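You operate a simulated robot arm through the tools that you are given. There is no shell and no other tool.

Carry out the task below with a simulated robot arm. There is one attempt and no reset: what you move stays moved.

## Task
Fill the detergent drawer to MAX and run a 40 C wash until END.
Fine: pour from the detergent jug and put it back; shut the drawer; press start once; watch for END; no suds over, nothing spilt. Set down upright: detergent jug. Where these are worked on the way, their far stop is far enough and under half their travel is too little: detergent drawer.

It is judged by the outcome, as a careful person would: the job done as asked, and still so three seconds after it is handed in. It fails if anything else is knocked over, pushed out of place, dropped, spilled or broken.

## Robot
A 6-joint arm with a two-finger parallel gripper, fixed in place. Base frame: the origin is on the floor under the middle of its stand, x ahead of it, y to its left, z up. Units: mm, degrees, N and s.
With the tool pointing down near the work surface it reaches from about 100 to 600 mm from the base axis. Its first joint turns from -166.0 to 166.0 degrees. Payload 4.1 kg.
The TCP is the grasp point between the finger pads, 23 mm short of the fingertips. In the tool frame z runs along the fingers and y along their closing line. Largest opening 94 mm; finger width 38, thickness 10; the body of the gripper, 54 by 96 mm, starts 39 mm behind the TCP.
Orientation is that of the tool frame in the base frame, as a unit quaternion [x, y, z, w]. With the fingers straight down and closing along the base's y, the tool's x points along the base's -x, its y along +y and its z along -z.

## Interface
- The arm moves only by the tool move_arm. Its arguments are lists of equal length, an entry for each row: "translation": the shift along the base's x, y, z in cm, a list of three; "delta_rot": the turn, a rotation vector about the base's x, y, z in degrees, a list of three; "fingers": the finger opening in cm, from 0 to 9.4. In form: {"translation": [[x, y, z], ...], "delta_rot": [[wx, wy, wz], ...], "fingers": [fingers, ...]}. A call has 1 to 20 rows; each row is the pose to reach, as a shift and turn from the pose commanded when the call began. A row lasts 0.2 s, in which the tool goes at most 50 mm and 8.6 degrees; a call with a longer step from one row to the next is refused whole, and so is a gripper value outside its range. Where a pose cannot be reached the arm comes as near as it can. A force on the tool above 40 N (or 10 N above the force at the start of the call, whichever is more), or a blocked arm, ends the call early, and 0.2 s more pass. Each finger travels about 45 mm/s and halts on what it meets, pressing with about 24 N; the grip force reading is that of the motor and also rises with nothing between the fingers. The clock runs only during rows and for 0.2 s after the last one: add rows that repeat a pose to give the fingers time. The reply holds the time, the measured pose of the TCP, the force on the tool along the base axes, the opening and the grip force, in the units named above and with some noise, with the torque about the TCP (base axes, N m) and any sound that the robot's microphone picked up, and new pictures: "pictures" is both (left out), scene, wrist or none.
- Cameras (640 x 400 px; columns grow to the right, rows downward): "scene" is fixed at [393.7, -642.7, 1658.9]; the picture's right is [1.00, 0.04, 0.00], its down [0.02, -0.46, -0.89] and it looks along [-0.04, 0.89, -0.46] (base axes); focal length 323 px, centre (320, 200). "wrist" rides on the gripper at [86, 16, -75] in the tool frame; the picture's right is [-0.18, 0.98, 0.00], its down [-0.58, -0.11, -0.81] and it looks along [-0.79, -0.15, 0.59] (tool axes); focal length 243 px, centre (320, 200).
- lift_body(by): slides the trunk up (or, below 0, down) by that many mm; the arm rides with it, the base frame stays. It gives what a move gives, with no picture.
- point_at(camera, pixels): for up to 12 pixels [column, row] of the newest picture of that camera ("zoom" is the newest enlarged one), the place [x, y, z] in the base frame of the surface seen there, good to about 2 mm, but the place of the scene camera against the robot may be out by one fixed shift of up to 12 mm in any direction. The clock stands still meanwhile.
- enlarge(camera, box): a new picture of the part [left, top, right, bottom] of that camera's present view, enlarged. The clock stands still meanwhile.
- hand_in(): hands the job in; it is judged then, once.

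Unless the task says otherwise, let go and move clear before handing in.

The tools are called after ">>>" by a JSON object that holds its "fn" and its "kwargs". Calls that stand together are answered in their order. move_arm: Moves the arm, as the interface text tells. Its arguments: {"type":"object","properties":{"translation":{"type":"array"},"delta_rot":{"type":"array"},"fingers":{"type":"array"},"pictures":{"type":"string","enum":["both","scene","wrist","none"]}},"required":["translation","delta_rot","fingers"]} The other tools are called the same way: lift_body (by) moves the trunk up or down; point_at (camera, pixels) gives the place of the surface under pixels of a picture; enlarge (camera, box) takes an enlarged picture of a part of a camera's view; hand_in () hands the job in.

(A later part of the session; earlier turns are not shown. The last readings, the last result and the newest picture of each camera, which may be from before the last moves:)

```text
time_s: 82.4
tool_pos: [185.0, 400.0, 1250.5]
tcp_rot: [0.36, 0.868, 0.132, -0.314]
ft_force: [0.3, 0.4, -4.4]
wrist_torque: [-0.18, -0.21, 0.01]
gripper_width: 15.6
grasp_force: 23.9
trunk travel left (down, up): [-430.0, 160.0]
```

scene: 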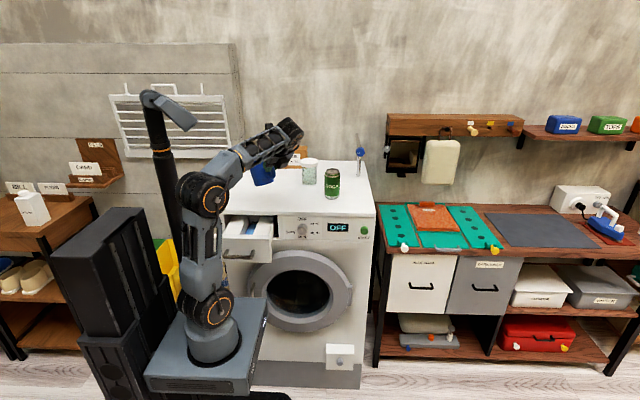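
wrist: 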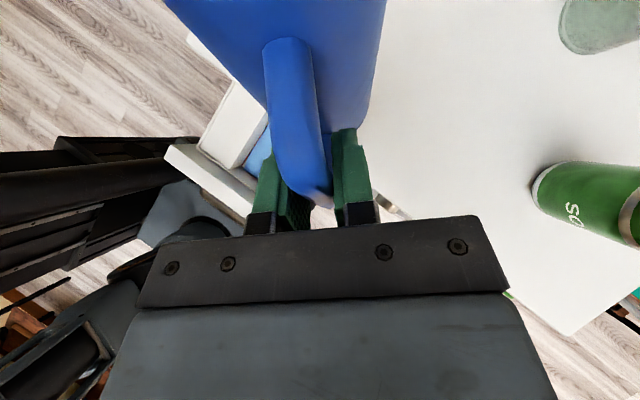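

The path back is tracking well. Now I'll set the jug upright while moving back over the machine, then yaw back to its original heading above its spot.

>>> {"fn": "move_arm", "kwargs": {"translation": [[-0.5, 1, 0], [-1, 2, 0], [-1.5, 3, 0], [-2, 4, 0], [-2.6, 5, 0], [-2.6, 5, 0]], "delta_rot": [[2.8, 2.8, 0], [5.6, 5.6, 0], [8.5, 8.5, 0], [11.3, 11.3, 0], [14.1, 14.1, 0], [14.1, 14.1, 0]], "fingers": [0.5, 0.5, 0.5, 0.5, 0.5, 0.5], "pictures": "none"}}

>>> {"fn": "move_arm", "kwargs": {"translation": [[-0.6, 1.2, -0.3], [-1.3, 2.5, -0.7], [-1.9, 3.7, -1.1], [-2.6, 5, -1.5], [-3.2, 6.2, -1.9], [-3.9, 7.5, -2.3], [-4.5, 8.7, -2.7], [-5.2, 10, -3.1], [-5.8, 11.2, -3.5], [-6.4, 12.5, -3.9], [-6.4, 12.5, -3.9]], "delta_rot": [[0, 0, -4.5], [0, 0, -9], [0, 0, -13.5], [0, 0, -18], [0, 0, -22.5], [0, 0, -27], [0, 0, -31.5], [0, 0, -36], [0, 0, -40.5], [0, 0, -45], [0, 0, -45]], "fingers": [0.5, 0.5, 0.5, 0.5, 0.5, 0.5, 0.5, 0.5, 0.5, 0.5, 0.5]}}

>>> {"fn": "enlarge", "kwargs": {"camera": "scene", "box": [210, 120, 330, 250]}}

```text
time_s: 83.8
tool_pos: [159.4, 450.6, 1252.1]
tcp_rot: [0.332, 0.801, 0.192, -0.46]
ft_force: [-0.1, -0.7, -4.5]
wrist_torque: [-0.18, -0.21, -0.01]
gripper_width: 15.5
grasp_force: 23.8
trunk travel left (down, up): [-430.0, 160.0]
```

```text
time_s: 86.2
tool_pos: [94.7, 576.1, 1212.7]
tcp_rot: [0.612, 0.613, 0.354, -0.352]
ft_force: [0.3, 0.5, -3.7]
wrist_torque: [-0.29, -0.01, 0.0]
gripper_width: 15.6
grasp_force: 24.2
trunk travel left (down, up): [-430.0, 160.0]
```

scene: 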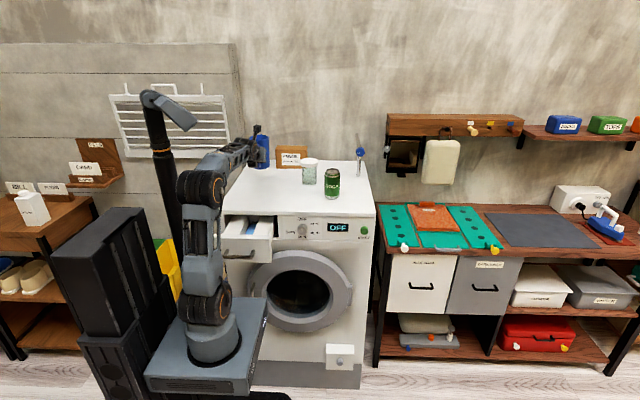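
wrist: 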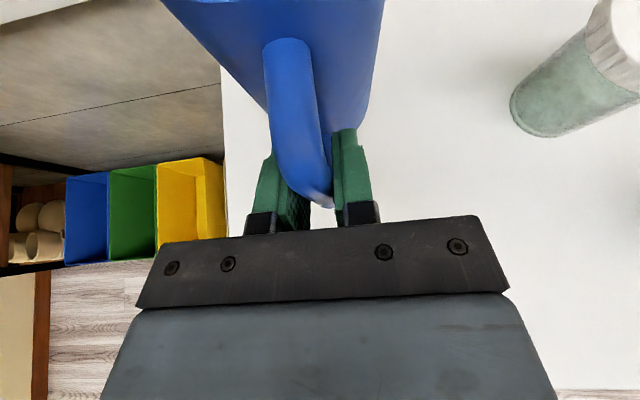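

```text
3.08 times, centred on (270, 185) of scene
```

zoom: 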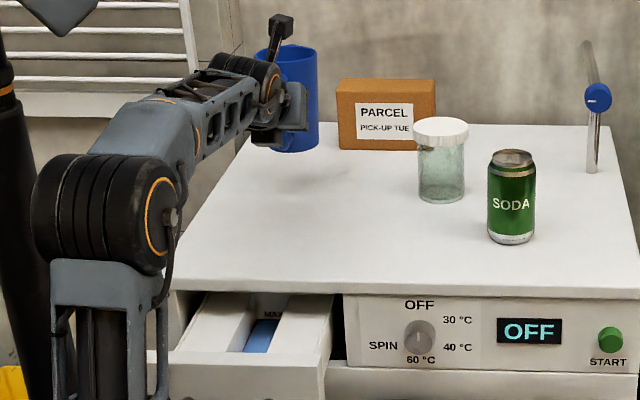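

The jug is upright above its original spot at (94.7, 576), nothing spilled on the machine top. I'll lower it 7.4 cm, then the last few millimetres gently.

>>> {"fn": "move_arm", "kwargs": {"translation": [[0, -0.1, -1.5], [0, -0.1, -3.2], [0, -0.1, -4.9], [0, -0.1, -6.3], [0, -0.1, -7], [0, -0.1, -7.3], [0, -0.1, -7.3]], "delta_rot": [[0, 0, 0], [0, 0, 0], [0, 0, 0], [0, 0, 0], [0, 0, 0], [0, 0, 0], [0, 0, 0]], "fingers": [0.5, 0.5, 0.5, 0.5, 0.5, 0.5, 0.5]}}

>>> {"fn": "enlarge", "kwargs": {"camera": "scene", "box": [230, 130, 310, 210]}}

```text
time_s: 87.8
tool_pos: [96.3, 575.7, 1139.4]
tcp_rot: [0.613, 0.613, 0.353, -0.352]
ft_force: [0.1, 0.2, -4.4]
wrist_torque: [-0.25, -0.03, 0.0]
gripper_width: 15.9
grasp_force: 24.2
trunk travel left (down, up): [-430.0, 160.0]
```

scene: 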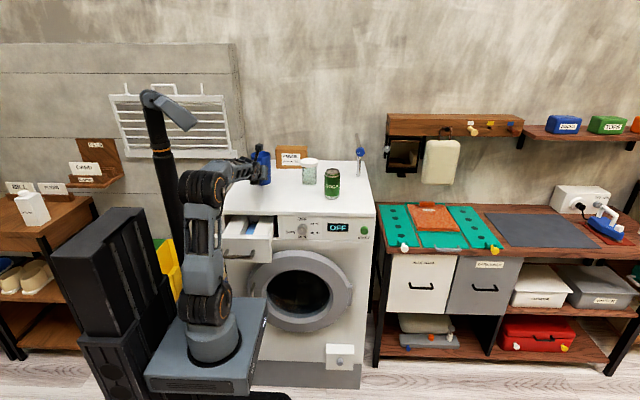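
wrist: 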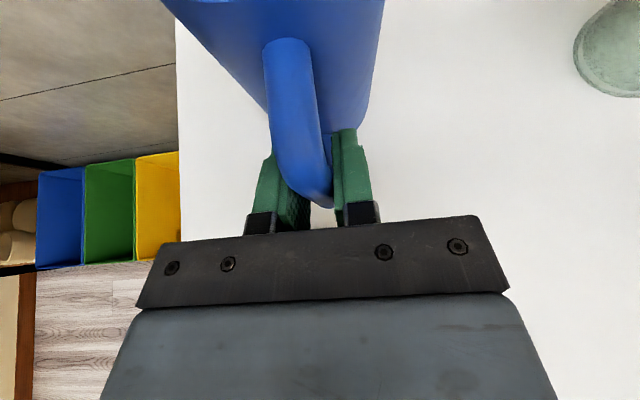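

```text
5.00 times, centred on (270, 170) of scene
```

zoom: 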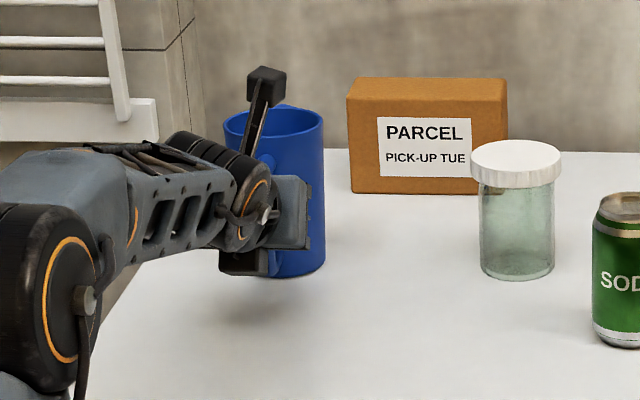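

At z 1139, about 4 mm above the surface. I'll lower in 1 mm steps until the weight comes off the wrist.

>>> {"fn": "move_arm", "kwargs": {"translation": [[-0.1, 0, -0.1], [-0.1, 0, -0.2], [-0.1, 0, -0.3], [-0.1, 0, -0.4], [-0.1, 0, -0.45], [-0.1, 0, -0.45]], "delta_rot": [[0, 0, 0], [0, 0, 0], [0, 0, 0], [0, 0, 0], [0, 0, 0], [0, 0, 0]], "fingers": [0.5, 0.5, 0.5, 0.5, 0.5, 0.5], "pictures": "wrist"}}

```text
time_s: 89.2
tool_pos: [94.5, 573.3, 1136.7]
tcp_rot: [0.613, 0.613, 0.354, -0.352]
ft_force: [0.6, -3.3, 8.6]
wrist_torque: [0.72, 0.2, -0.02]
gripper_width: 15.6
grasp_force: 24.7
trunk travel left (down, up): [-430.0, 160.0]
```

wrist: 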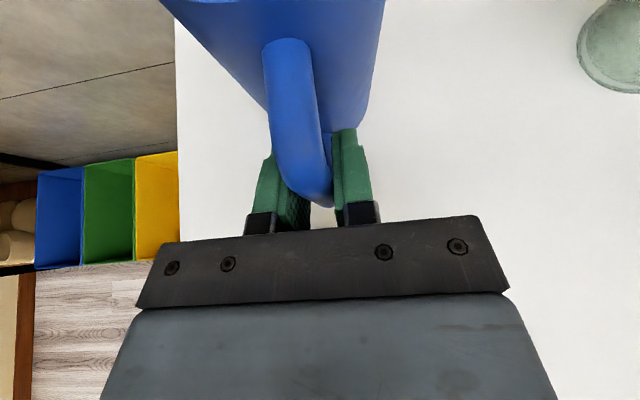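

The jug is standing (z force +8.6 N, slight press). I'll relax 1 mm and open the fingers.

>>> {"fn": "move_arm", "kwargs": {"translation": [[0, 0, 0.1], [0, 0, 0.1], [0, 0, 0.1], [0, 0, 0.1], [0, 0, 0.1], [0, 0, 0.1]], "delta_rot": [[0, 0, 0], [0, 0, 0], [0, 0, 0], [0, 0, 0], [0, 0, 0], [0, 0, 0]], "fingers": [0.5, 2, 3, 4, 4.5, 4.5]}}

>>> {"fn": "enlarge", "kwargs": {"camera": "scene", "box": [230, 130, 310, 210]}}

```text
time_s: 90.6
tool_pos: [94.0, 572.8, 1136.0]
tcp_rot: [0.613, 0.613, 0.353, -0.352]
ft_force: [-0.5, -0.1, -0.8]
wrist_torque: [0.01, 0.0, -0.01]
gripper_width: 44.9
grasp_force: 0.0
trunk travel left (down, up): [-430.0, 160.0]
```

scene: 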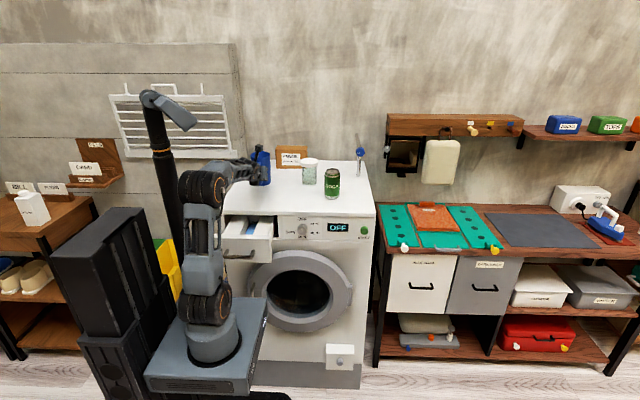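
wrist: 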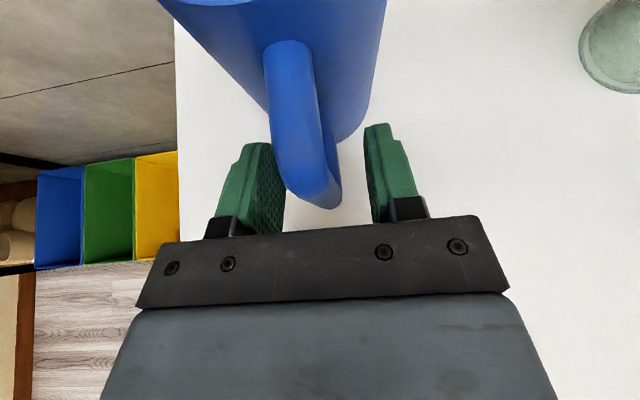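

```text
5.00 times, centred on (270, 170) of scene
```

zoom: 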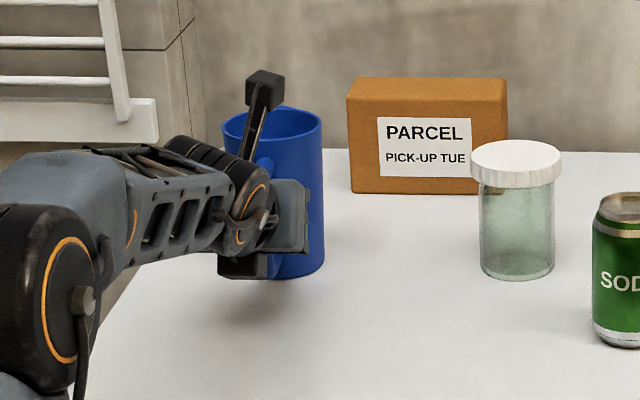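

The jug stands released on its spot. I'll back out along the tool axis.

>>> {"fn": "move_arm", "kwargs": {"translation": [[0, -1.2, 0.7], [0, -3, 1.7], [0, -5, 2.9], [0, -7, 4.1], [0, -9, 5.5], [0, -10, 7], [0, -10, 7]], "delta_rot": [[0, 0, 0], [0, 0, 0], [0, 0, 0], [0, 0, 0], [0, 0, 0], [0, 0, 0], [0, 0, 0]], "fingers": [4.5, 4.5, 4.5, 4.5, 4.5, 4.5, 4.5]}}

>>> {"fn": "enlarge", "kwargs": {"camera": "scene", "box": [210, 130, 330, 250]}}

```text
time_s: 92.2
tool_pos: [93.7, 473.8, 1206.3]
tcp_rot: [0.612, 0.613, 0.353, -0.352]
ft_force: [-0.1, -0.3, 0.4]
wrist_torque: [0.02, -0.03, 0.01]
gripper_width: 44.8
grasp_force: 0.0
trunk travel left (down, up): [-430.0, 160.0]
```

scene: 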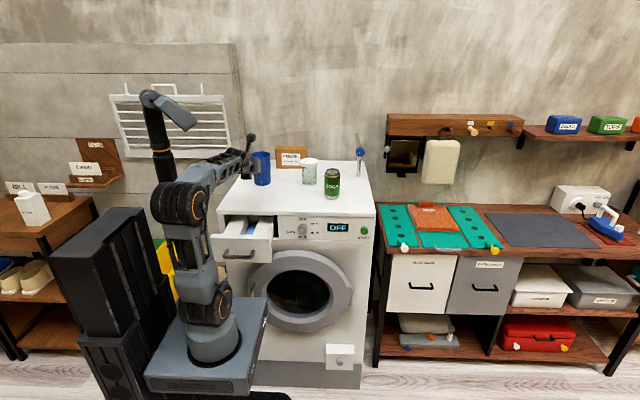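
wrist: 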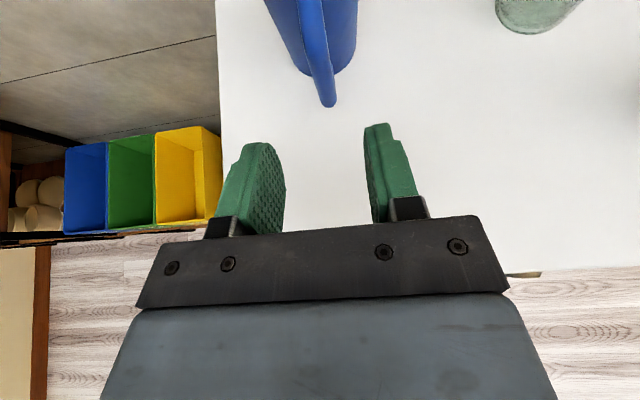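

```text
3.33 times, centred on (270, 190) of scene
```

zoom: 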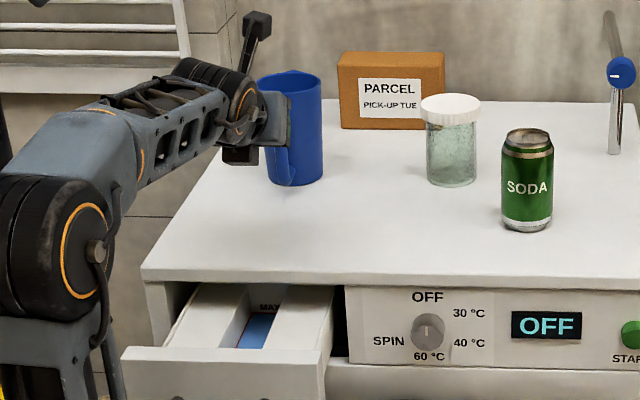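

The jug is back in place upright and the drawer level still looks right. Next is shutting the drawer: I'll bring the closed fingers around in front of the drawer, pitching to 45° and yawing 20°, staying high first.

>>> {"fn": "move_arm", "kwargs": {"translation": [[0.9, -2.8, 0.5], [1.8, -5.6, 1], [2.7, -8.4, 1.5], [3.6, -11.2, 2], [4.6, -14.4, 2.4], [4.6, -14.4, 2.4]], "delta_rot": [[-3, 0, 0], [-6, 0, 0], [-9, 0, 0], [-12, 0, 0], [-15, 0, 0], [-15, 0, 0]], "fingers": [3.5, 2.5, 1.5, 0.5, 0, 0], "pictures": "none"}}

>>> {"fn": "move_arm", "kwargs": {"translation": [[0.5, -2.7, -0.6], [1, -5.4, -1.2], [1.5, -8.1, -1.8], [2, -10.8, -2.4], [2.5, -13.5, -3], [2.5, -13.5, -3]], "delta_rot": [[0, 0, 4], [0, 0, 8], [0, 0, 12], [0, 0, 16], [0, 0, 20], [0, 0, 20]], "fingers": [0, 0, 0, 0, 0, 0]}}

```text
time_s: 93.6
tool_pos: [141.1, 328.8, 1231.1]
tcp_rot: [0.654, 0.654, 0.271, -0.268]
ft_force: [-0.1, -0.3, 0.1]
wrist_torque: [-0.02, 0.01, 0.03]
gripper_width: 0.3
grasp_force: 24.1
trunk travel left (down, up): [-430.0, 160.0]
```

```text
time_s: 95.0
tool_pos: [165.0, 200.4, 1196.6]
tcp_rot: [0.525, 0.762, 0.198, -0.324]
ft_force: [1.0, -0.2, 0.5]
wrist_torque: [0.01, 0.02, 0.02]
gripper_width: 0.0
grasp_force: 23.5
trunk travel left (down, up): [-430.0, 160.0]
```

scene: 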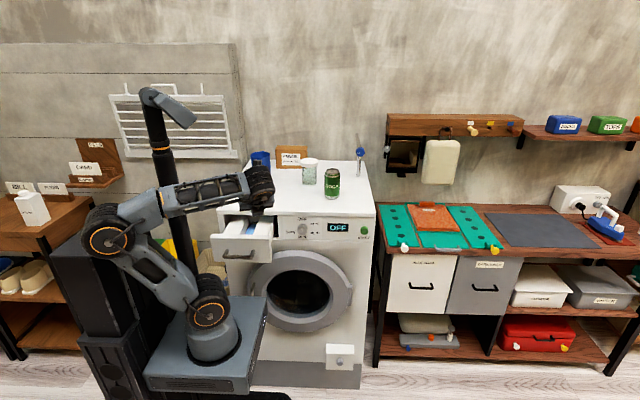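
wrist: 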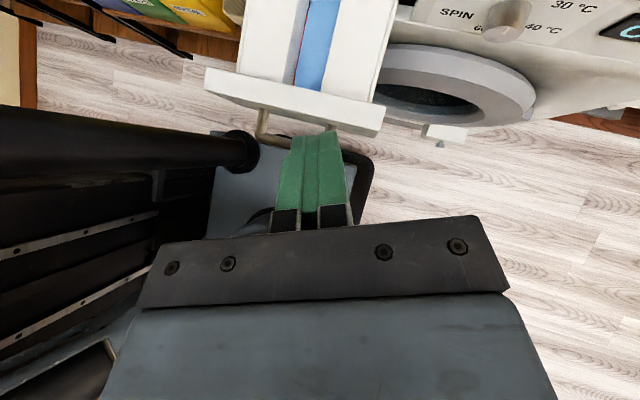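

The fingers are in front of the drawer, high up. The elbow (px (108,232)) is back near the column, so I'll check positions before lowering the trunk.

>>> {"fn": "point_at", "kwargs": {"camera": "scene", "pixels": [[108, 232], [90, 235], [84, 232], [125, 232], [65, 250], [75, 270], [100, 262], [150, 260]]}}

>>> {"fn": "enlarge", "kwargs": {"camera": "scene", "box": [40, 170, 280, 330]}}

>>> {"fn": "enlarge", "kwargs": {"camera": "wrist", "box": [190, 0, 400, 160]}}

```text
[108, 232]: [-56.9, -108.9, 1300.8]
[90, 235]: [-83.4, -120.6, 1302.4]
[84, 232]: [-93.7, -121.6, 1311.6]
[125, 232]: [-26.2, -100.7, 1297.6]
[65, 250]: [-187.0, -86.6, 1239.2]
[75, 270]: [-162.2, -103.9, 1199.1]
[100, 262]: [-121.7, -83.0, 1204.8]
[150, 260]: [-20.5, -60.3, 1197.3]
```

```text
2.50 times, centred on (160, 250) of scene
```

zoom: 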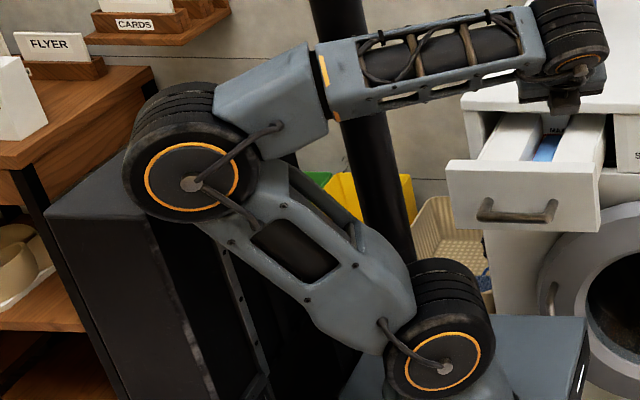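

```text
2.50 times, centred on (295, 80) of wrist
```

zoom: 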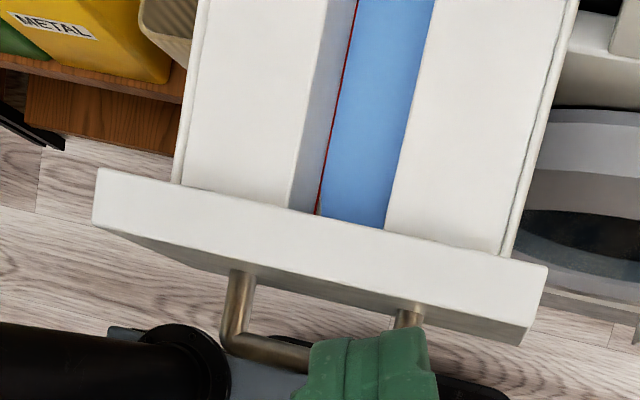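

The elbow is only ~25 mm from the column, so lowering here is too tight. I'll first raise the tool 9 cm relative to the shoulder (which brings the elbow forward), then lower the trunk more.

>>> {"fn": "move_arm", "kwargs": {"translation": [[0.3, -0.3, 2], [0.6, -0.6, 4], [0.8, -0.8, 6], [1, -1, 8], [1, -1, 9], [1, -1, 9]], "delta_rot": [[0, 0, 0], [0, 0, 0], [0, 0, 0], [0, 0, 0], [0, 0, 0], [0, 0, 0]], "fingers": [0, 0, 0, 0, 0, 0]}}

>>> {"fn": "point_at", "kwargs": {"camera": "scene", "pixels": [[120, 215], [110, 220], [105, 220], [130, 215], [140, 215]]}}

```text
time_s: 96.4
tool_pos: [174.8, 185.7, 1291.6]
tcp_rot: [0.53, 0.758, 0.22, -0.311]
ft_force: [-1.4, -0.5, 0.1]
wrist_torque: [-0.03, -0.01, -0.01]
gripper_width: 0.0
grasp_force: 24.2
trunk travel left (down, up): [-430.0, 160.0]
```

scene: 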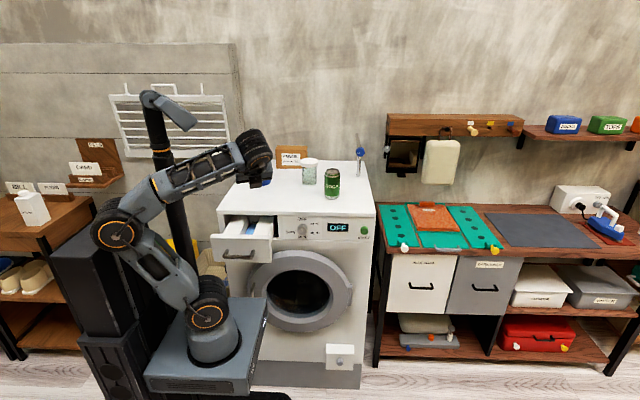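
wrist: 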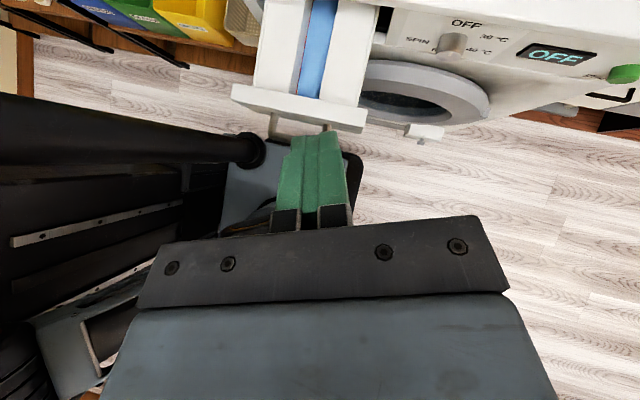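

```text
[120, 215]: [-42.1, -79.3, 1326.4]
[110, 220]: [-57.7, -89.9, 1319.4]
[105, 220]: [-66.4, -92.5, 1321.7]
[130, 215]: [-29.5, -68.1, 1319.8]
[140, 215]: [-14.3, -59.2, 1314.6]
```

The elbow moved forward a little (about 35 mm clear of the column's side). I'll lower the trunk by 150 mm and check.

>>> {"fn": "lift_body", "kwargs": {"by": -150}}

>>> {"fn": "move_arm", "kwargs": {"translation": [[0, 0, 0.5], [0, 0, 1]], "delta_rot": [[0, 0, 0], [0, 0, 0]], "fingers": [0, 0]}}

>>> {"fn": "enlarge", "kwargs": {"camera": "scene", "box": [60, 180, 280, 360]}}

```text
time_s: 97.5
tool_pos: [170.9, 184.8, 1116.9]
tcp_rot: [0.575, 0.716, 0.089, -0.387]
ft_force: [-0.1, 0.1, 0.8]
wrist_torque: [0.02, -0.04, -0.01]
gripper_width: 0.0
grasp_force: 24.4
trunk travel left (down, up): [-353.0, 237.0]
stopped: the arm was blocked; the commanded pose is now the measured one
```

```text
time_s: 98.1
tool_pos: [171.3, 186.0, 1128.8]
tcp_rot: [0.573, 0.717, 0.09, -0.386]
ft_force: [-0.5, 0.5, 0.5]
wrist_torque: [0.0, -0.03, 0.02]
gripper_width: 0.0
grasp_force: 23.8
trunk travel left (down, up): [-353.0, 237.0]
```

scene: 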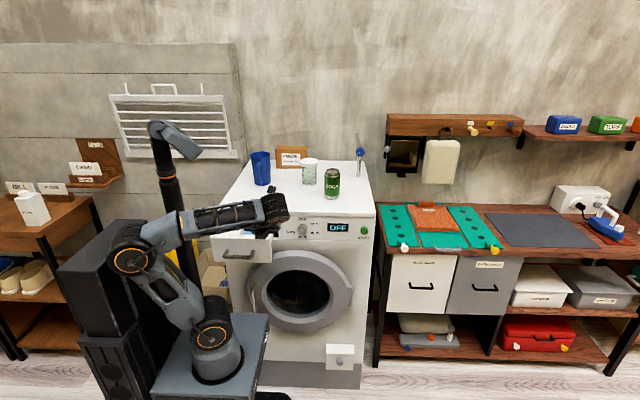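
wrist: 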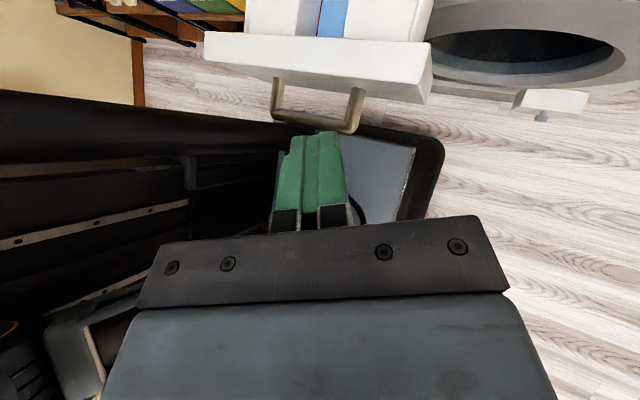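

```text
2.22 times, centred on (170, 270) of scene
```

zoom: 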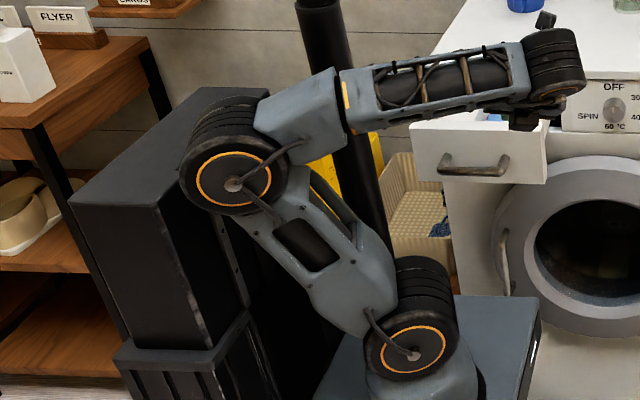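

The elbow touched the column, so the arm stopped (trunk at -147). I'll move the tool up and outward to free the elbow, then pitch the tool more steeply (65°), a posture that kept the elbow clear earlier.

>>> {"fn": "move_arm", "kwargs": {"translation": [[1, 0.6, 2.5], [2.2, 1.4, 5.5], [3.3, 2.2, 8.5], [4.4, 2.9, 11], [4.4, 2.9, 11]], "delta_rot": [[0, 0, 0], [0, 0, 0], [0, 0, 0], [0, 0, 0], [0, 0, 0]], "fingers": [0, 0, 0, 0, 0], "pictures": "none"}}

>>> {"fn": "move_arm", "kwargs": {"translation": [[-0.4, 0, 0], [-0.8, -0.3, 0], [-1.2, -0.6, 0], [-1.6, -0.8, 0], [-2, -1, 0], [-2, -1, 0]], "delta_rot": [[-3, -4.2, -3.4], [-6, -8.4, -6.7], [-9, -12.6, -10], [-12.2, -16.9, -13.4], [-15.2, -21.1, -16.8], [-15.2, -21.1, -16.8]], "fingers": [0, 0, 0, 0, 0, 0]}}

>>> {"fn": "enlarge", "kwargs": {"camera": "scene", "box": [60, 150, 280, 330]}}

```text
time_s: 99.3
tool_pos: [217.9, 211.5, 1241.8]
tcp_rot: [0.573, 0.718, 0.092, -0.385]
ft_force: [-0.2, 0.5, 0.7]
wrist_torque: [0.01, 0.0, 0.01]
gripper_width: 0.0
grasp_force: 24.1
trunk travel left (down, up): [-353.0, 237.0]
```

```text
time_s: 100.7
tool_pos: [195.3, 202.9, 1240.7]
tcp_rot: [0.691, 0.69, 0.155, -0.15]
ft_force: [0.0, 0.0, 0.0]
wrist_torque: [-0.04, -0.03, -0.02]
gripper_width: 0.1
grasp_force: 23.3
trunk travel left (down, up): [-353.0, 237.0]
```

scene: 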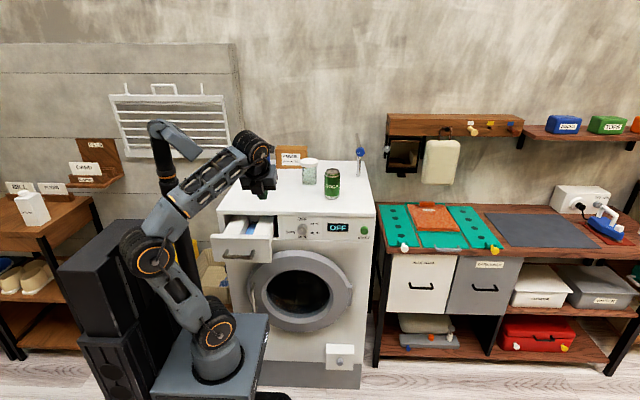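
wrist: 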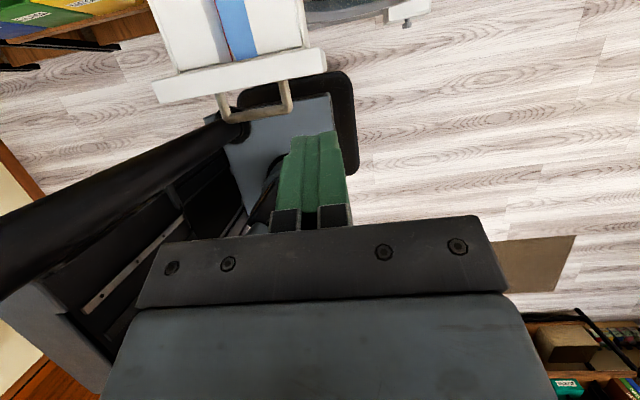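

```text
2.22 times, centred on (170, 240) of scene
```

zoom: 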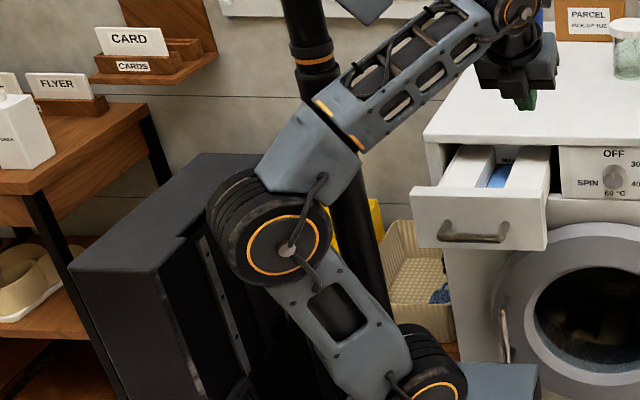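

The elbow is forward now; I'll verify its rear edge against the column before lowering.

>>> {"fn": "point_at", "kwargs": {"camera": "zoom", "pixels": [[212, 220], [225, 190], [250, 175], [215, 245], [200, 250], [215, 320], [180, 180], [250, 160]]}}

```text
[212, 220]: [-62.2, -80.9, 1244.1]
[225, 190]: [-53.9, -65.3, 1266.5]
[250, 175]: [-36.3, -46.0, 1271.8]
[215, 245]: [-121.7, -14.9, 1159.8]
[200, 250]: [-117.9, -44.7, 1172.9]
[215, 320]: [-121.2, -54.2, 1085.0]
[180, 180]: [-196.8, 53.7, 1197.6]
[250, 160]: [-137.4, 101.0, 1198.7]
```

There's about 55 mm between the elbow (x≈-63) and the column face (x≈-120), so lowering straight down is fine. I'll lower the trunk 160 mm.

>>> {"fn": "lift_body", "kwargs": {"by": -160}}

>>> {"fn": "move_arm", "kwargs": {"translation": [[-0.8, 0, -1.2], [-1.6, 0, -2.4], [-2.4, 0, -3.6], [-3, 0, -4.8], [-3, 0, -6], [-3, 0, -6]], "delta_rot": [[0, 0, 0], [0, 0, 0], [0, 0, 0], [0, 0, 0], [0, 0, 0], [0, 0, 0]], "fingers": [0, 0, 0, 0, 0, 0]}}

>>> {"fn": "enlarge", "kwargs": {"camera": "scene", "box": [80, 180, 300, 360]}}

```text
time_s: 102.5
tool_pos: [196.4, 203.0, 1080.7]
tcp_rot: [0.69, 0.69, 0.156, -0.15]
ft_force: [0.0, 0.5, -0.4]
wrist_torque: [0.01, 0.01, -0.02]
gripper_width: 0.2
grasp_force: 24.1
trunk travel left (down, up): [-193.0, 397.0]
```

```text
time_s: 103.9
tool_pos: [166.3, 203.9, 1020.2]
tcp_rot: [0.69, 0.69, 0.155, -0.151]
ft_force: [0.5, 0.3, -0.4]
wrist_torque: [0.02, 0.02, 0.04]
gripper_width: 0.1
grasp_force: 24.2
trunk travel left (down, up): [-193.0, 397.0]
```

scene: 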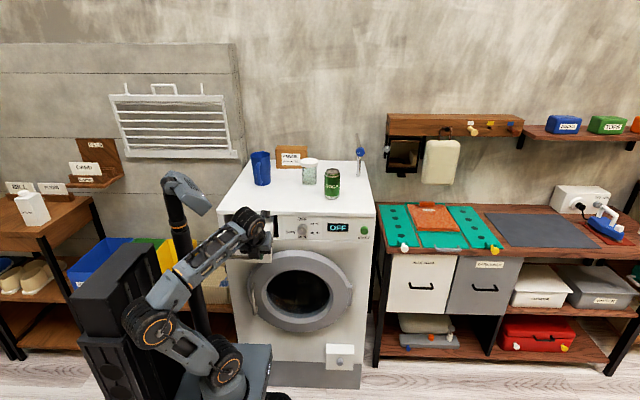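
wrist: 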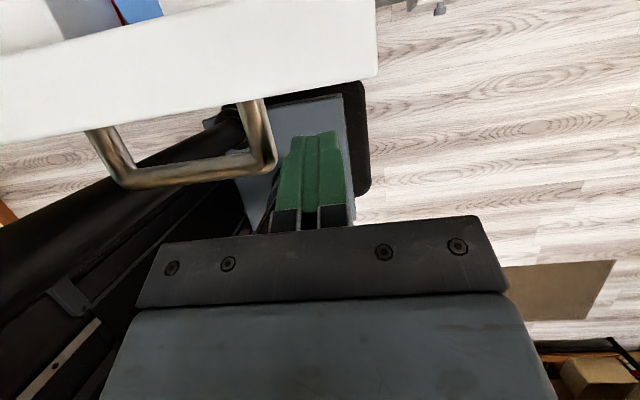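

```text
2.22 times, centred on (190, 270) of scene
```

zoom: 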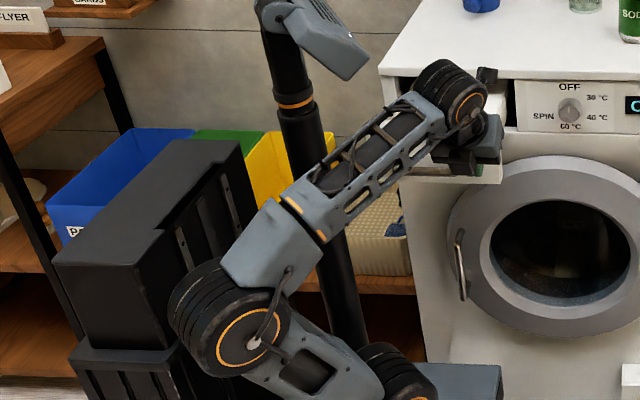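

The closed fingers are right of the handle post (wrist px (310,170)), facing the drawer panel. I'll check the clearances by pixel.

>>> {"fn": "point_at", "kwargs": {"camera": "wrist", "pixels": [[262, 150], [250, 110], [370, 70], [350, 80], [320, 90], [374, 20], [330, 30], [300, 140], [335, 140]]}}

```text
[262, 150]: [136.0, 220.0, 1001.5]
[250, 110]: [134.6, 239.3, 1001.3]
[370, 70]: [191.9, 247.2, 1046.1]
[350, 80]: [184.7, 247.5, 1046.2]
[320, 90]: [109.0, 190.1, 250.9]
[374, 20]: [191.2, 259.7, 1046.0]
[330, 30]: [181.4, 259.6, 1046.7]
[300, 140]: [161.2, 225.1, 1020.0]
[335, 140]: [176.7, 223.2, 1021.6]
```

The panel spans to x≈193 and its face is at y 247; my fingertips at x≈166 are clear of the handle. I'll push the drawer slowly in +y, 12 cm to start.

>>> {"fn": "move_arm", "kwargs": {"translation": [[0, 1, 0], [0, 2, 0], [0, 3, 0], [0, 4, 0], [0, 5, 0], [0, 6, 0], [0, 7, 0], [0, 8, 0], [0, 9, 0], [0, 10, 0], [0, 11, 0], [0, 12, 0]], "delta_rot": [[0, 0, 0], [0, 0, 0], [0, 0, 0], [0, 0, 0], [0, 0, 0], [0, 0, 0], [0, 0, 0], [0, 0, 0], [0, 0, 0], [0, 0, 0], [0, 0, 0], [0, 0, 0]], "fingers": [0, 0, 0, 0, 0, 0, 0, 0, 0, 0, 0, 0]}}

>>> {"fn": "enlarge", "kwargs": {"camera": "scene", "box": [200, 180, 320, 270]}}

```text
time_s: 106.5
tool_pos: [165.8, 323.9, 1021.5]
tcp_rot: [0.69, 0.69, 0.156, -0.151]
ft_force: [0.0, -1.3, -1.9]
wrist_torque: [-0.08, 0.03, 0.01]
gripper_width: 0.0
grasp_force: 24.7
trunk travel left (down, up): [-193.0, 397.0]
```

scene: 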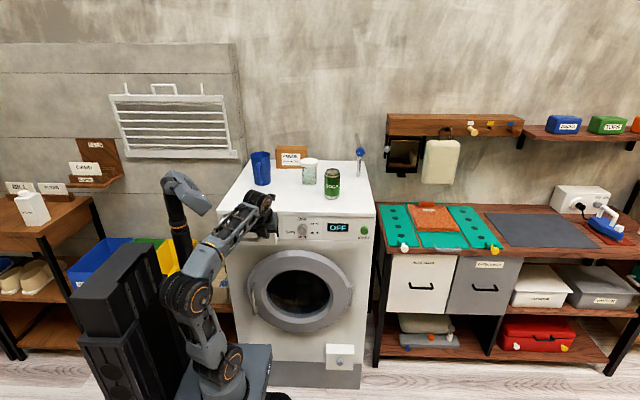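
wrist: 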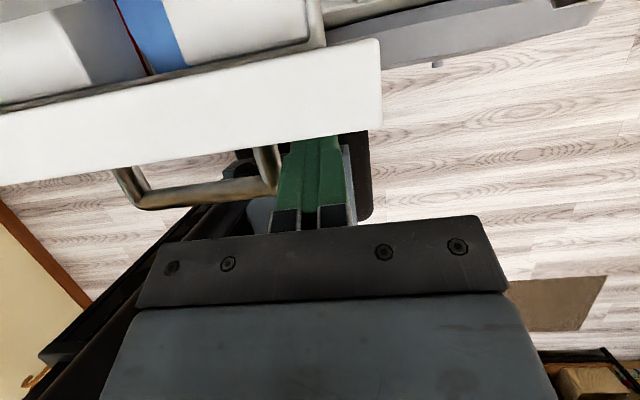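

```text
4.44 times, centred on (260, 225) of scene
```

zoom: 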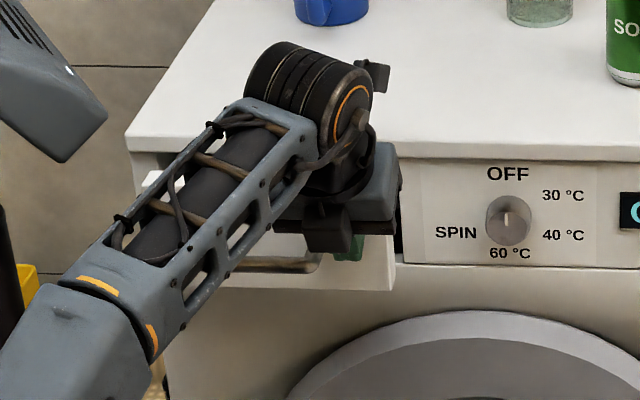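

The drawer moved in smoothly with ~2 N. I'll push the remaining ~4.5 cm with smaller steps at the end.

>>> {"fn": "move_arm", "kwargs": {"translation": [[0, 0.9, 0], [0, 1.8, 0], [0, 2.7, 0], [0, 3.3, 0], [0, 3.7, 0], [0, 4.0, 0], [0, 4.3, 0], [0, 4.5, 0], [0, 4.7, 0]], "delta_rot": [[0, 0, 0], [0, 0, 0], [0, 0, 0], [0, 0, 0], [0, 0, 0], [0, 0, 0], [0, 0, 0], [0, 0, 0], [0, 0, 0]], "fingers": [0, 0, 0, 0, 0, 0, 0, 0, 0]}}

>>> {"fn": "enlarge", "kwargs": {"camera": "scene", "box": [200, 180, 320, 270]}}

```text
time_s: 108.5
tool_pos: [164.1, 369.4, 1020.3]
tcp_rot: [0.691, 0.69, 0.155, -0.15]
ft_force: [0.7, -5.4, 1.8]
wrist_torque: [-0.05, 0.01, 0.01]
gripper_width: 0.1
grasp_force: 24.3
trunk travel left (down, up): [-193.0, 397.0]
```

scene: 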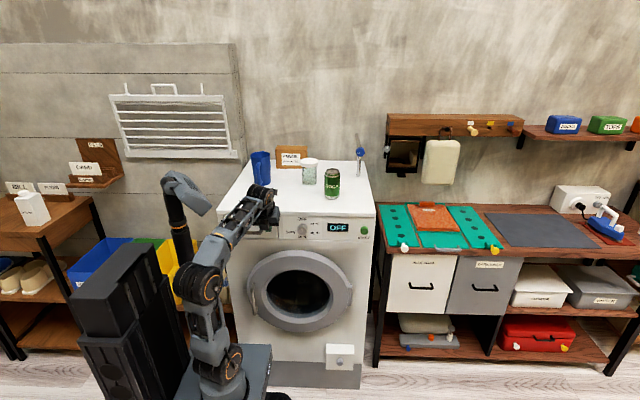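
wrist: 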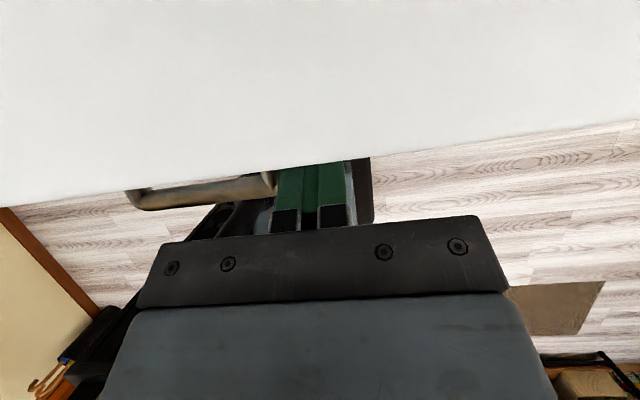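

```text
4.44 times, centred on (260, 225) of scene
```

zoom: 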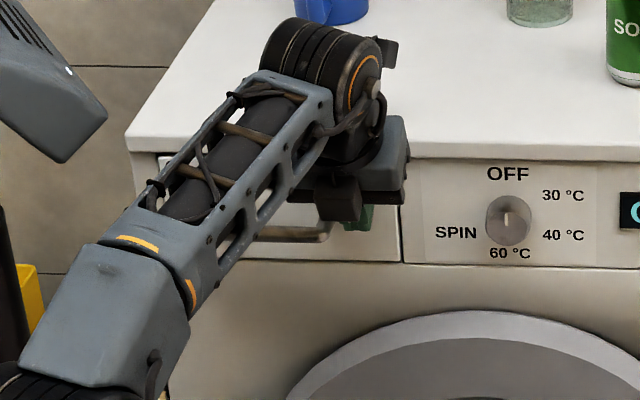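

The drawer looks flush (y force -5 N). I'll press a few more millimetres to be sure it's fully home.

>>> {"fn": "move_arm", "kwargs": {"translation": [[0, 0.15, 0], [0, 0.3, 0], [0, 0.45, 0], [0, 0.45, 0]], "delta_rot": [[0, 0, 0], [0, 0, 0], [0, 0, 0], [0, 0, 0]], "fingers": [0, 0, 0, 0], "pictures": "none"}}

```text
time_s: 109.4
tool_pos: [165.8, 369.0, 1020.9]
tcp_rot: [0.692, 0.69, 0.152, -0.147]
ft_force: [-1.2, -23.2, 2.4]
wrist_torque: [-0.27, -0.01, 0.04]
gripper_width: 0.2
grasp_force: 23.9
trunk travel left (down, up): [-193.0, 397.0]
stopped in row 4: the force on the tool passed its limit at 41 N (the readings are from after the stop); the commanded pose is now the measured one
```

The drawer is fully home (pushing force rose to 41 N with no further travel). Now I'll back away, rise and move to an open spot to set up the tool for the dial.

>>> {"fn": "move_arm", "kwargs": {"translation": [[0, -1.5, 0], [0, -4, 0], [0.5, -6.5, 1], [1.5, -9, 3], [3, -11, 6], [4.5, -12.5, 9], [6, -13.5, 12], [6.5, -14, 13], [6.5, -14, 13]], "delta_rot": [[0, 0, 0], [0, 0, 0], [0, 0, 0], [0, 0, 0], [0, 0, 0], [0, 0, 0], [0, 0, 0], [0, 0, 0], [0, 0, 0]], "fingers": [0, 0, 0, 0, 0, 0, 0, 0, 0]}}

>>> {"fn": "enlarge", "kwargs": {"camera": "scene", "box": [210, 200, 380, 260]}}

```text
time_s: 111.4
tool_pos: [231.0, 231.3, 1150.2]
tcp_rot: [0.691, 0.691, 0.152, -0.148]
ft_force: [-0.1, -0.8, 0.1]
wrist_torque: [0.02, 0.02, 0.0]
gripper_width: 0.0
grasp_force: 23.7
trunk travel left (down, up): [-193.0, 397.0]
```

scene: 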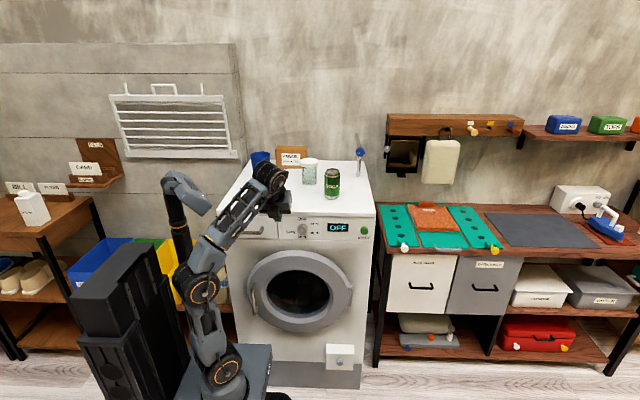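
wrist: 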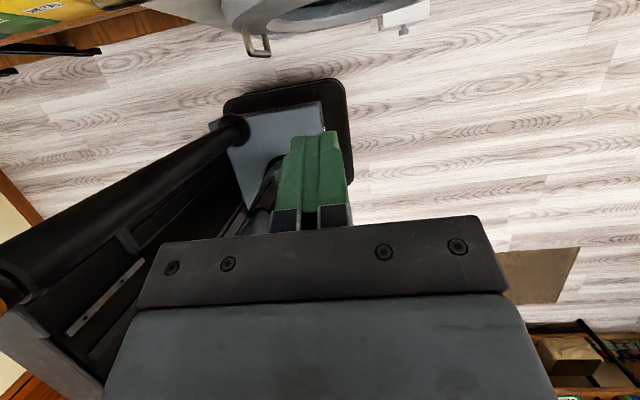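

```text
3.76 times, centred on (295, 230) of scene
```

zoom: 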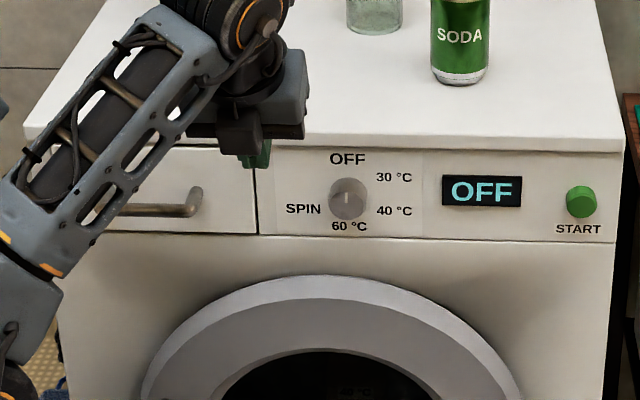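

The drawer is flush and the display still reads OFF. I'll pitch the tool up to horizontal (pointing +y) here, where there's room.

>>> {"fn": "move_arm", "kwargs": {"translation": [[0.3, 0.3, 0], [0.6, 0.6, 0], [0.9, 0.9, 0], [1.2, 1.2, 0], [1.5, 1.5, 0], [1.8, 1.8, 0], [2, 2, 0], [2, 2, 0], [2, 2, 0]], "delta_rot": [[8.2, 0, 0], [16.4, 0, 0], [24.6, 0, 0], [32.8, 0, 0], [41, 0, 0], [49.2, 0, 0], [57.4, 0, 0], [65, 0, 0], [65, 0, 0]], "fingers": [1, 2, 3, 4, 5, 5, 5, 5, 5]}}

```text
time_s: 113.4
tool_pos: [251.1, 253.7, 1148.6]
tcp_rot: [0.502, 0.501, 0.5, -0.497]
ft_force: [-0.1, -0.4, -0.1]
wrist_torque: [-0.01, -0.01, 0.02]
gripper_width: 50.1
grasp_force: 0.1
trunk travel left (down, up): [-193.0, 397.0]
```

scene: 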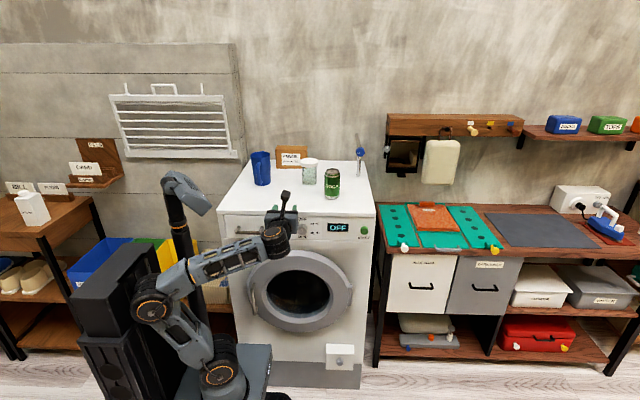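
wrist: 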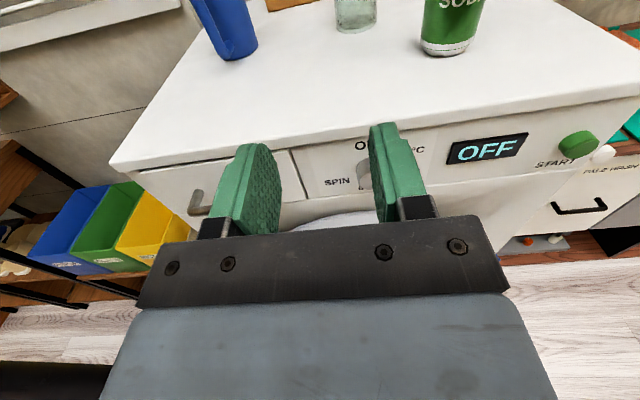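

The tool is horizontal with a good view of the panel. I'll measure the dial, display and start button from here.

>>> {"fn": "enlarge", "kwargs": {"camera": "wrist", "box": [290, 110, 640, 230]}}

>>> {"fn": "point_at", "kwargs": {"camera": "wrist", "pixels": [[363, 175], [368, 180], [578, 145], [572, 150], [590, 140], [560, 155], [485, 150], [440, 165], [330, 190], [360, 145]]}}

```text
1.83 times, centred on (465, 170) of wrist
```

zoom: 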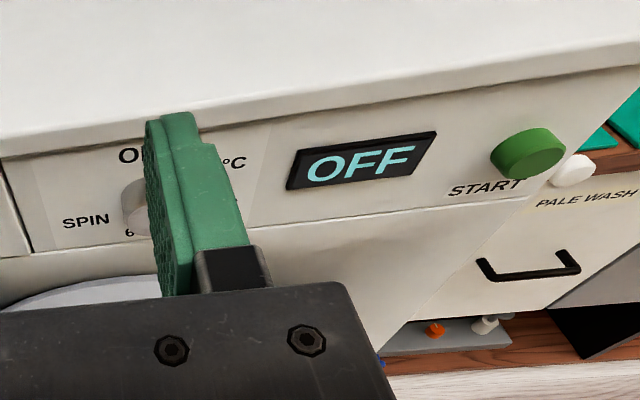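

```text
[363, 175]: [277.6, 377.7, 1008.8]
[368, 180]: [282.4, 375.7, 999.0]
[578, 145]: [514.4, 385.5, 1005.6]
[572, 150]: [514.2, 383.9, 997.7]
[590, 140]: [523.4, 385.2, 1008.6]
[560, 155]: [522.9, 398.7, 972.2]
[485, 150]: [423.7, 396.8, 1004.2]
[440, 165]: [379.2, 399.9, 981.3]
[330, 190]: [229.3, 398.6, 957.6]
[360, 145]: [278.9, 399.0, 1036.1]
```

I'll pin the dial centre more precisely using an enlarged scene view of its front face.

>>> {"fn": "enlarge", "kwargs": {"camera": "scene", "box": [285, 215, 320, 245]}}

```text
13.33 times, centred on (302, 230) of scene
```

zoom: 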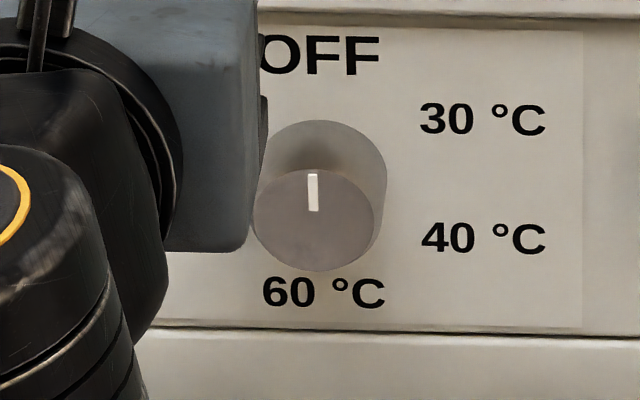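

>>> {"fn": "point_at", "kwargs": {"camera": "zoom", "pixels": [[313, 222], [260, 222], [370, 222], [313, 175], [313, 265], [313, 200], [313, 250], [480, 180], [310, 130], [380, 160]]}}

```text
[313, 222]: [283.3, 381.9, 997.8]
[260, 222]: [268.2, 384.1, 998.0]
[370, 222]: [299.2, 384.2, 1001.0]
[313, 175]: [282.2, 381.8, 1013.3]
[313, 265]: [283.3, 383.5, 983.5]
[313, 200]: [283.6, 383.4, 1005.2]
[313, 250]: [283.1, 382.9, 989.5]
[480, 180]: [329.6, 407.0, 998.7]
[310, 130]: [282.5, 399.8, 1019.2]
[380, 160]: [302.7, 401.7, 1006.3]
```

The dial's centre is at about (288.7, y-face 376.5, z 995.5), radius ≈17 mm. I'll roll the tool -115° about its axis here (so that the later +120° turn ends in a known-good wrist position).

>>> {"fn": "move_arm", "kwargs": {"translation": [[0, 0, 0], [0, 0, 0], [0, 0, 0], [0, 0, 0], [0, 0, 0], [0, 0, 0], [0, 0, 0], [0, 0, 0], [0, 0, 0], [0, 0, 0], [0, 0, 0], [0, 0, 0], [0, 0, 0], [0, 0, 0], [0, 0, 0]], "delta_rot": [[0, -8.4, 0], [0, -16.8, 0], [0, -25.2, 0], [0, -33.6, 0], [0, -42, 0], [0, -50.4, 0], [0, -58.8, 0], [0, -67.2, 0], [0, -75.6, 0], [0, -84, 0], [0, -92.4, 0], [0, -100.8, 0], [0, -109.2, 0], [0, -115, 0], [0, -115, 0]], "fingers": [5, 5, 5, 5, 5, 5, 5, 5, 5, 5, 5, 5, 5, 5, 5]}}

```text
time_s: 116.6
tool_pos: [249.6, 253.4, 1150.3]
tcp_rot: [-0.151, 0.688, 0.692, 0.157]
ft_force: [-0.5, 0.2, -0.7]
wrist_torque: [-0.01, 0.0, -0.02]
gripper_width: 49.9
grasp_force: 0.0
trunk travel left (down, up): [-193.0, 397.0]
```

scene: 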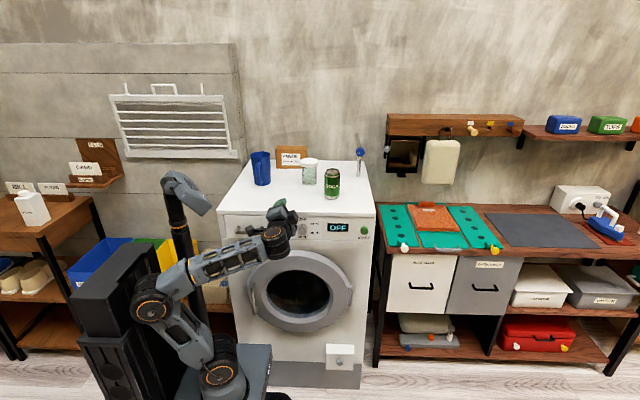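
wrist: 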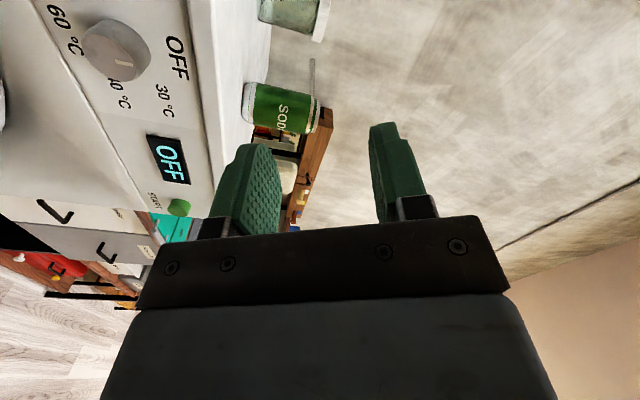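

The roll is done, and the dial shows at wrist px (118,50). I'll measure its face edges from here.

>>> {"fn": "enlarge", "kwargs": {"camera": "wrist", "box": [40, 0, 240, 130]}}

```text
3.08 times, centred on (140, 65) of wrist
```

zoom: 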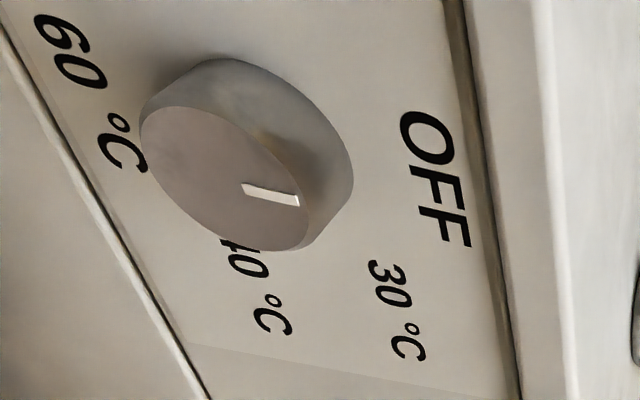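

>>> {"fn": "point_at", "kwargs": {"camera": "zoom", "pixels": [[228, 178], [150, 130], [290, 235], [180, 115], [265, 240], [300, 200], [150, 170], [245, 188], [420, 180], [230, 90]]}}

```text
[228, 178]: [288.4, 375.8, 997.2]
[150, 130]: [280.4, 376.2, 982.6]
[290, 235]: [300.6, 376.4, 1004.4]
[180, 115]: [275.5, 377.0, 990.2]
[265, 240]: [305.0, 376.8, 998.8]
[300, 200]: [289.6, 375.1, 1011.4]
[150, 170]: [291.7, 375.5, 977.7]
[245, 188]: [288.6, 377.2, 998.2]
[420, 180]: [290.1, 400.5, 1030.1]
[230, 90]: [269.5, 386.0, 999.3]
```

The dial centre is confirmed at (288.7, 995.5), radius ≈17.5, face y≈376. Before approaching, I'll check the elbow (px (150,305)) against the column since I want the trunk a bit lower.

>>> {"fn": "point_at", "kwargs": {"camera": "scene", "pixels": [[150, 305], [134, 305], [131, 300], [140, 285], [128, 310], [125, 290]]}}

>>> {"fn": "enlarge", "kwargs": {"camera": "scene", "box": [60, 230, 220, 350]}}

```text
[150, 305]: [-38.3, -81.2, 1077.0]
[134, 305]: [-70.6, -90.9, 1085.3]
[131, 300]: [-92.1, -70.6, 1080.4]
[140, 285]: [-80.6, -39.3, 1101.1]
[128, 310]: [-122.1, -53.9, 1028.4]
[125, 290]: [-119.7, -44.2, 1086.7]
```

```text
3.33 times, centred on (140, 290) of scene
```

zoom: 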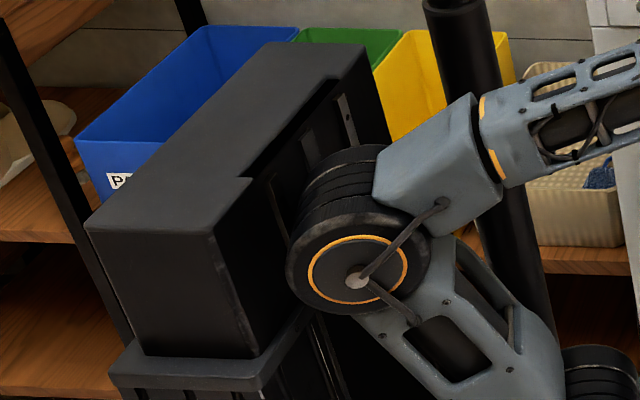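

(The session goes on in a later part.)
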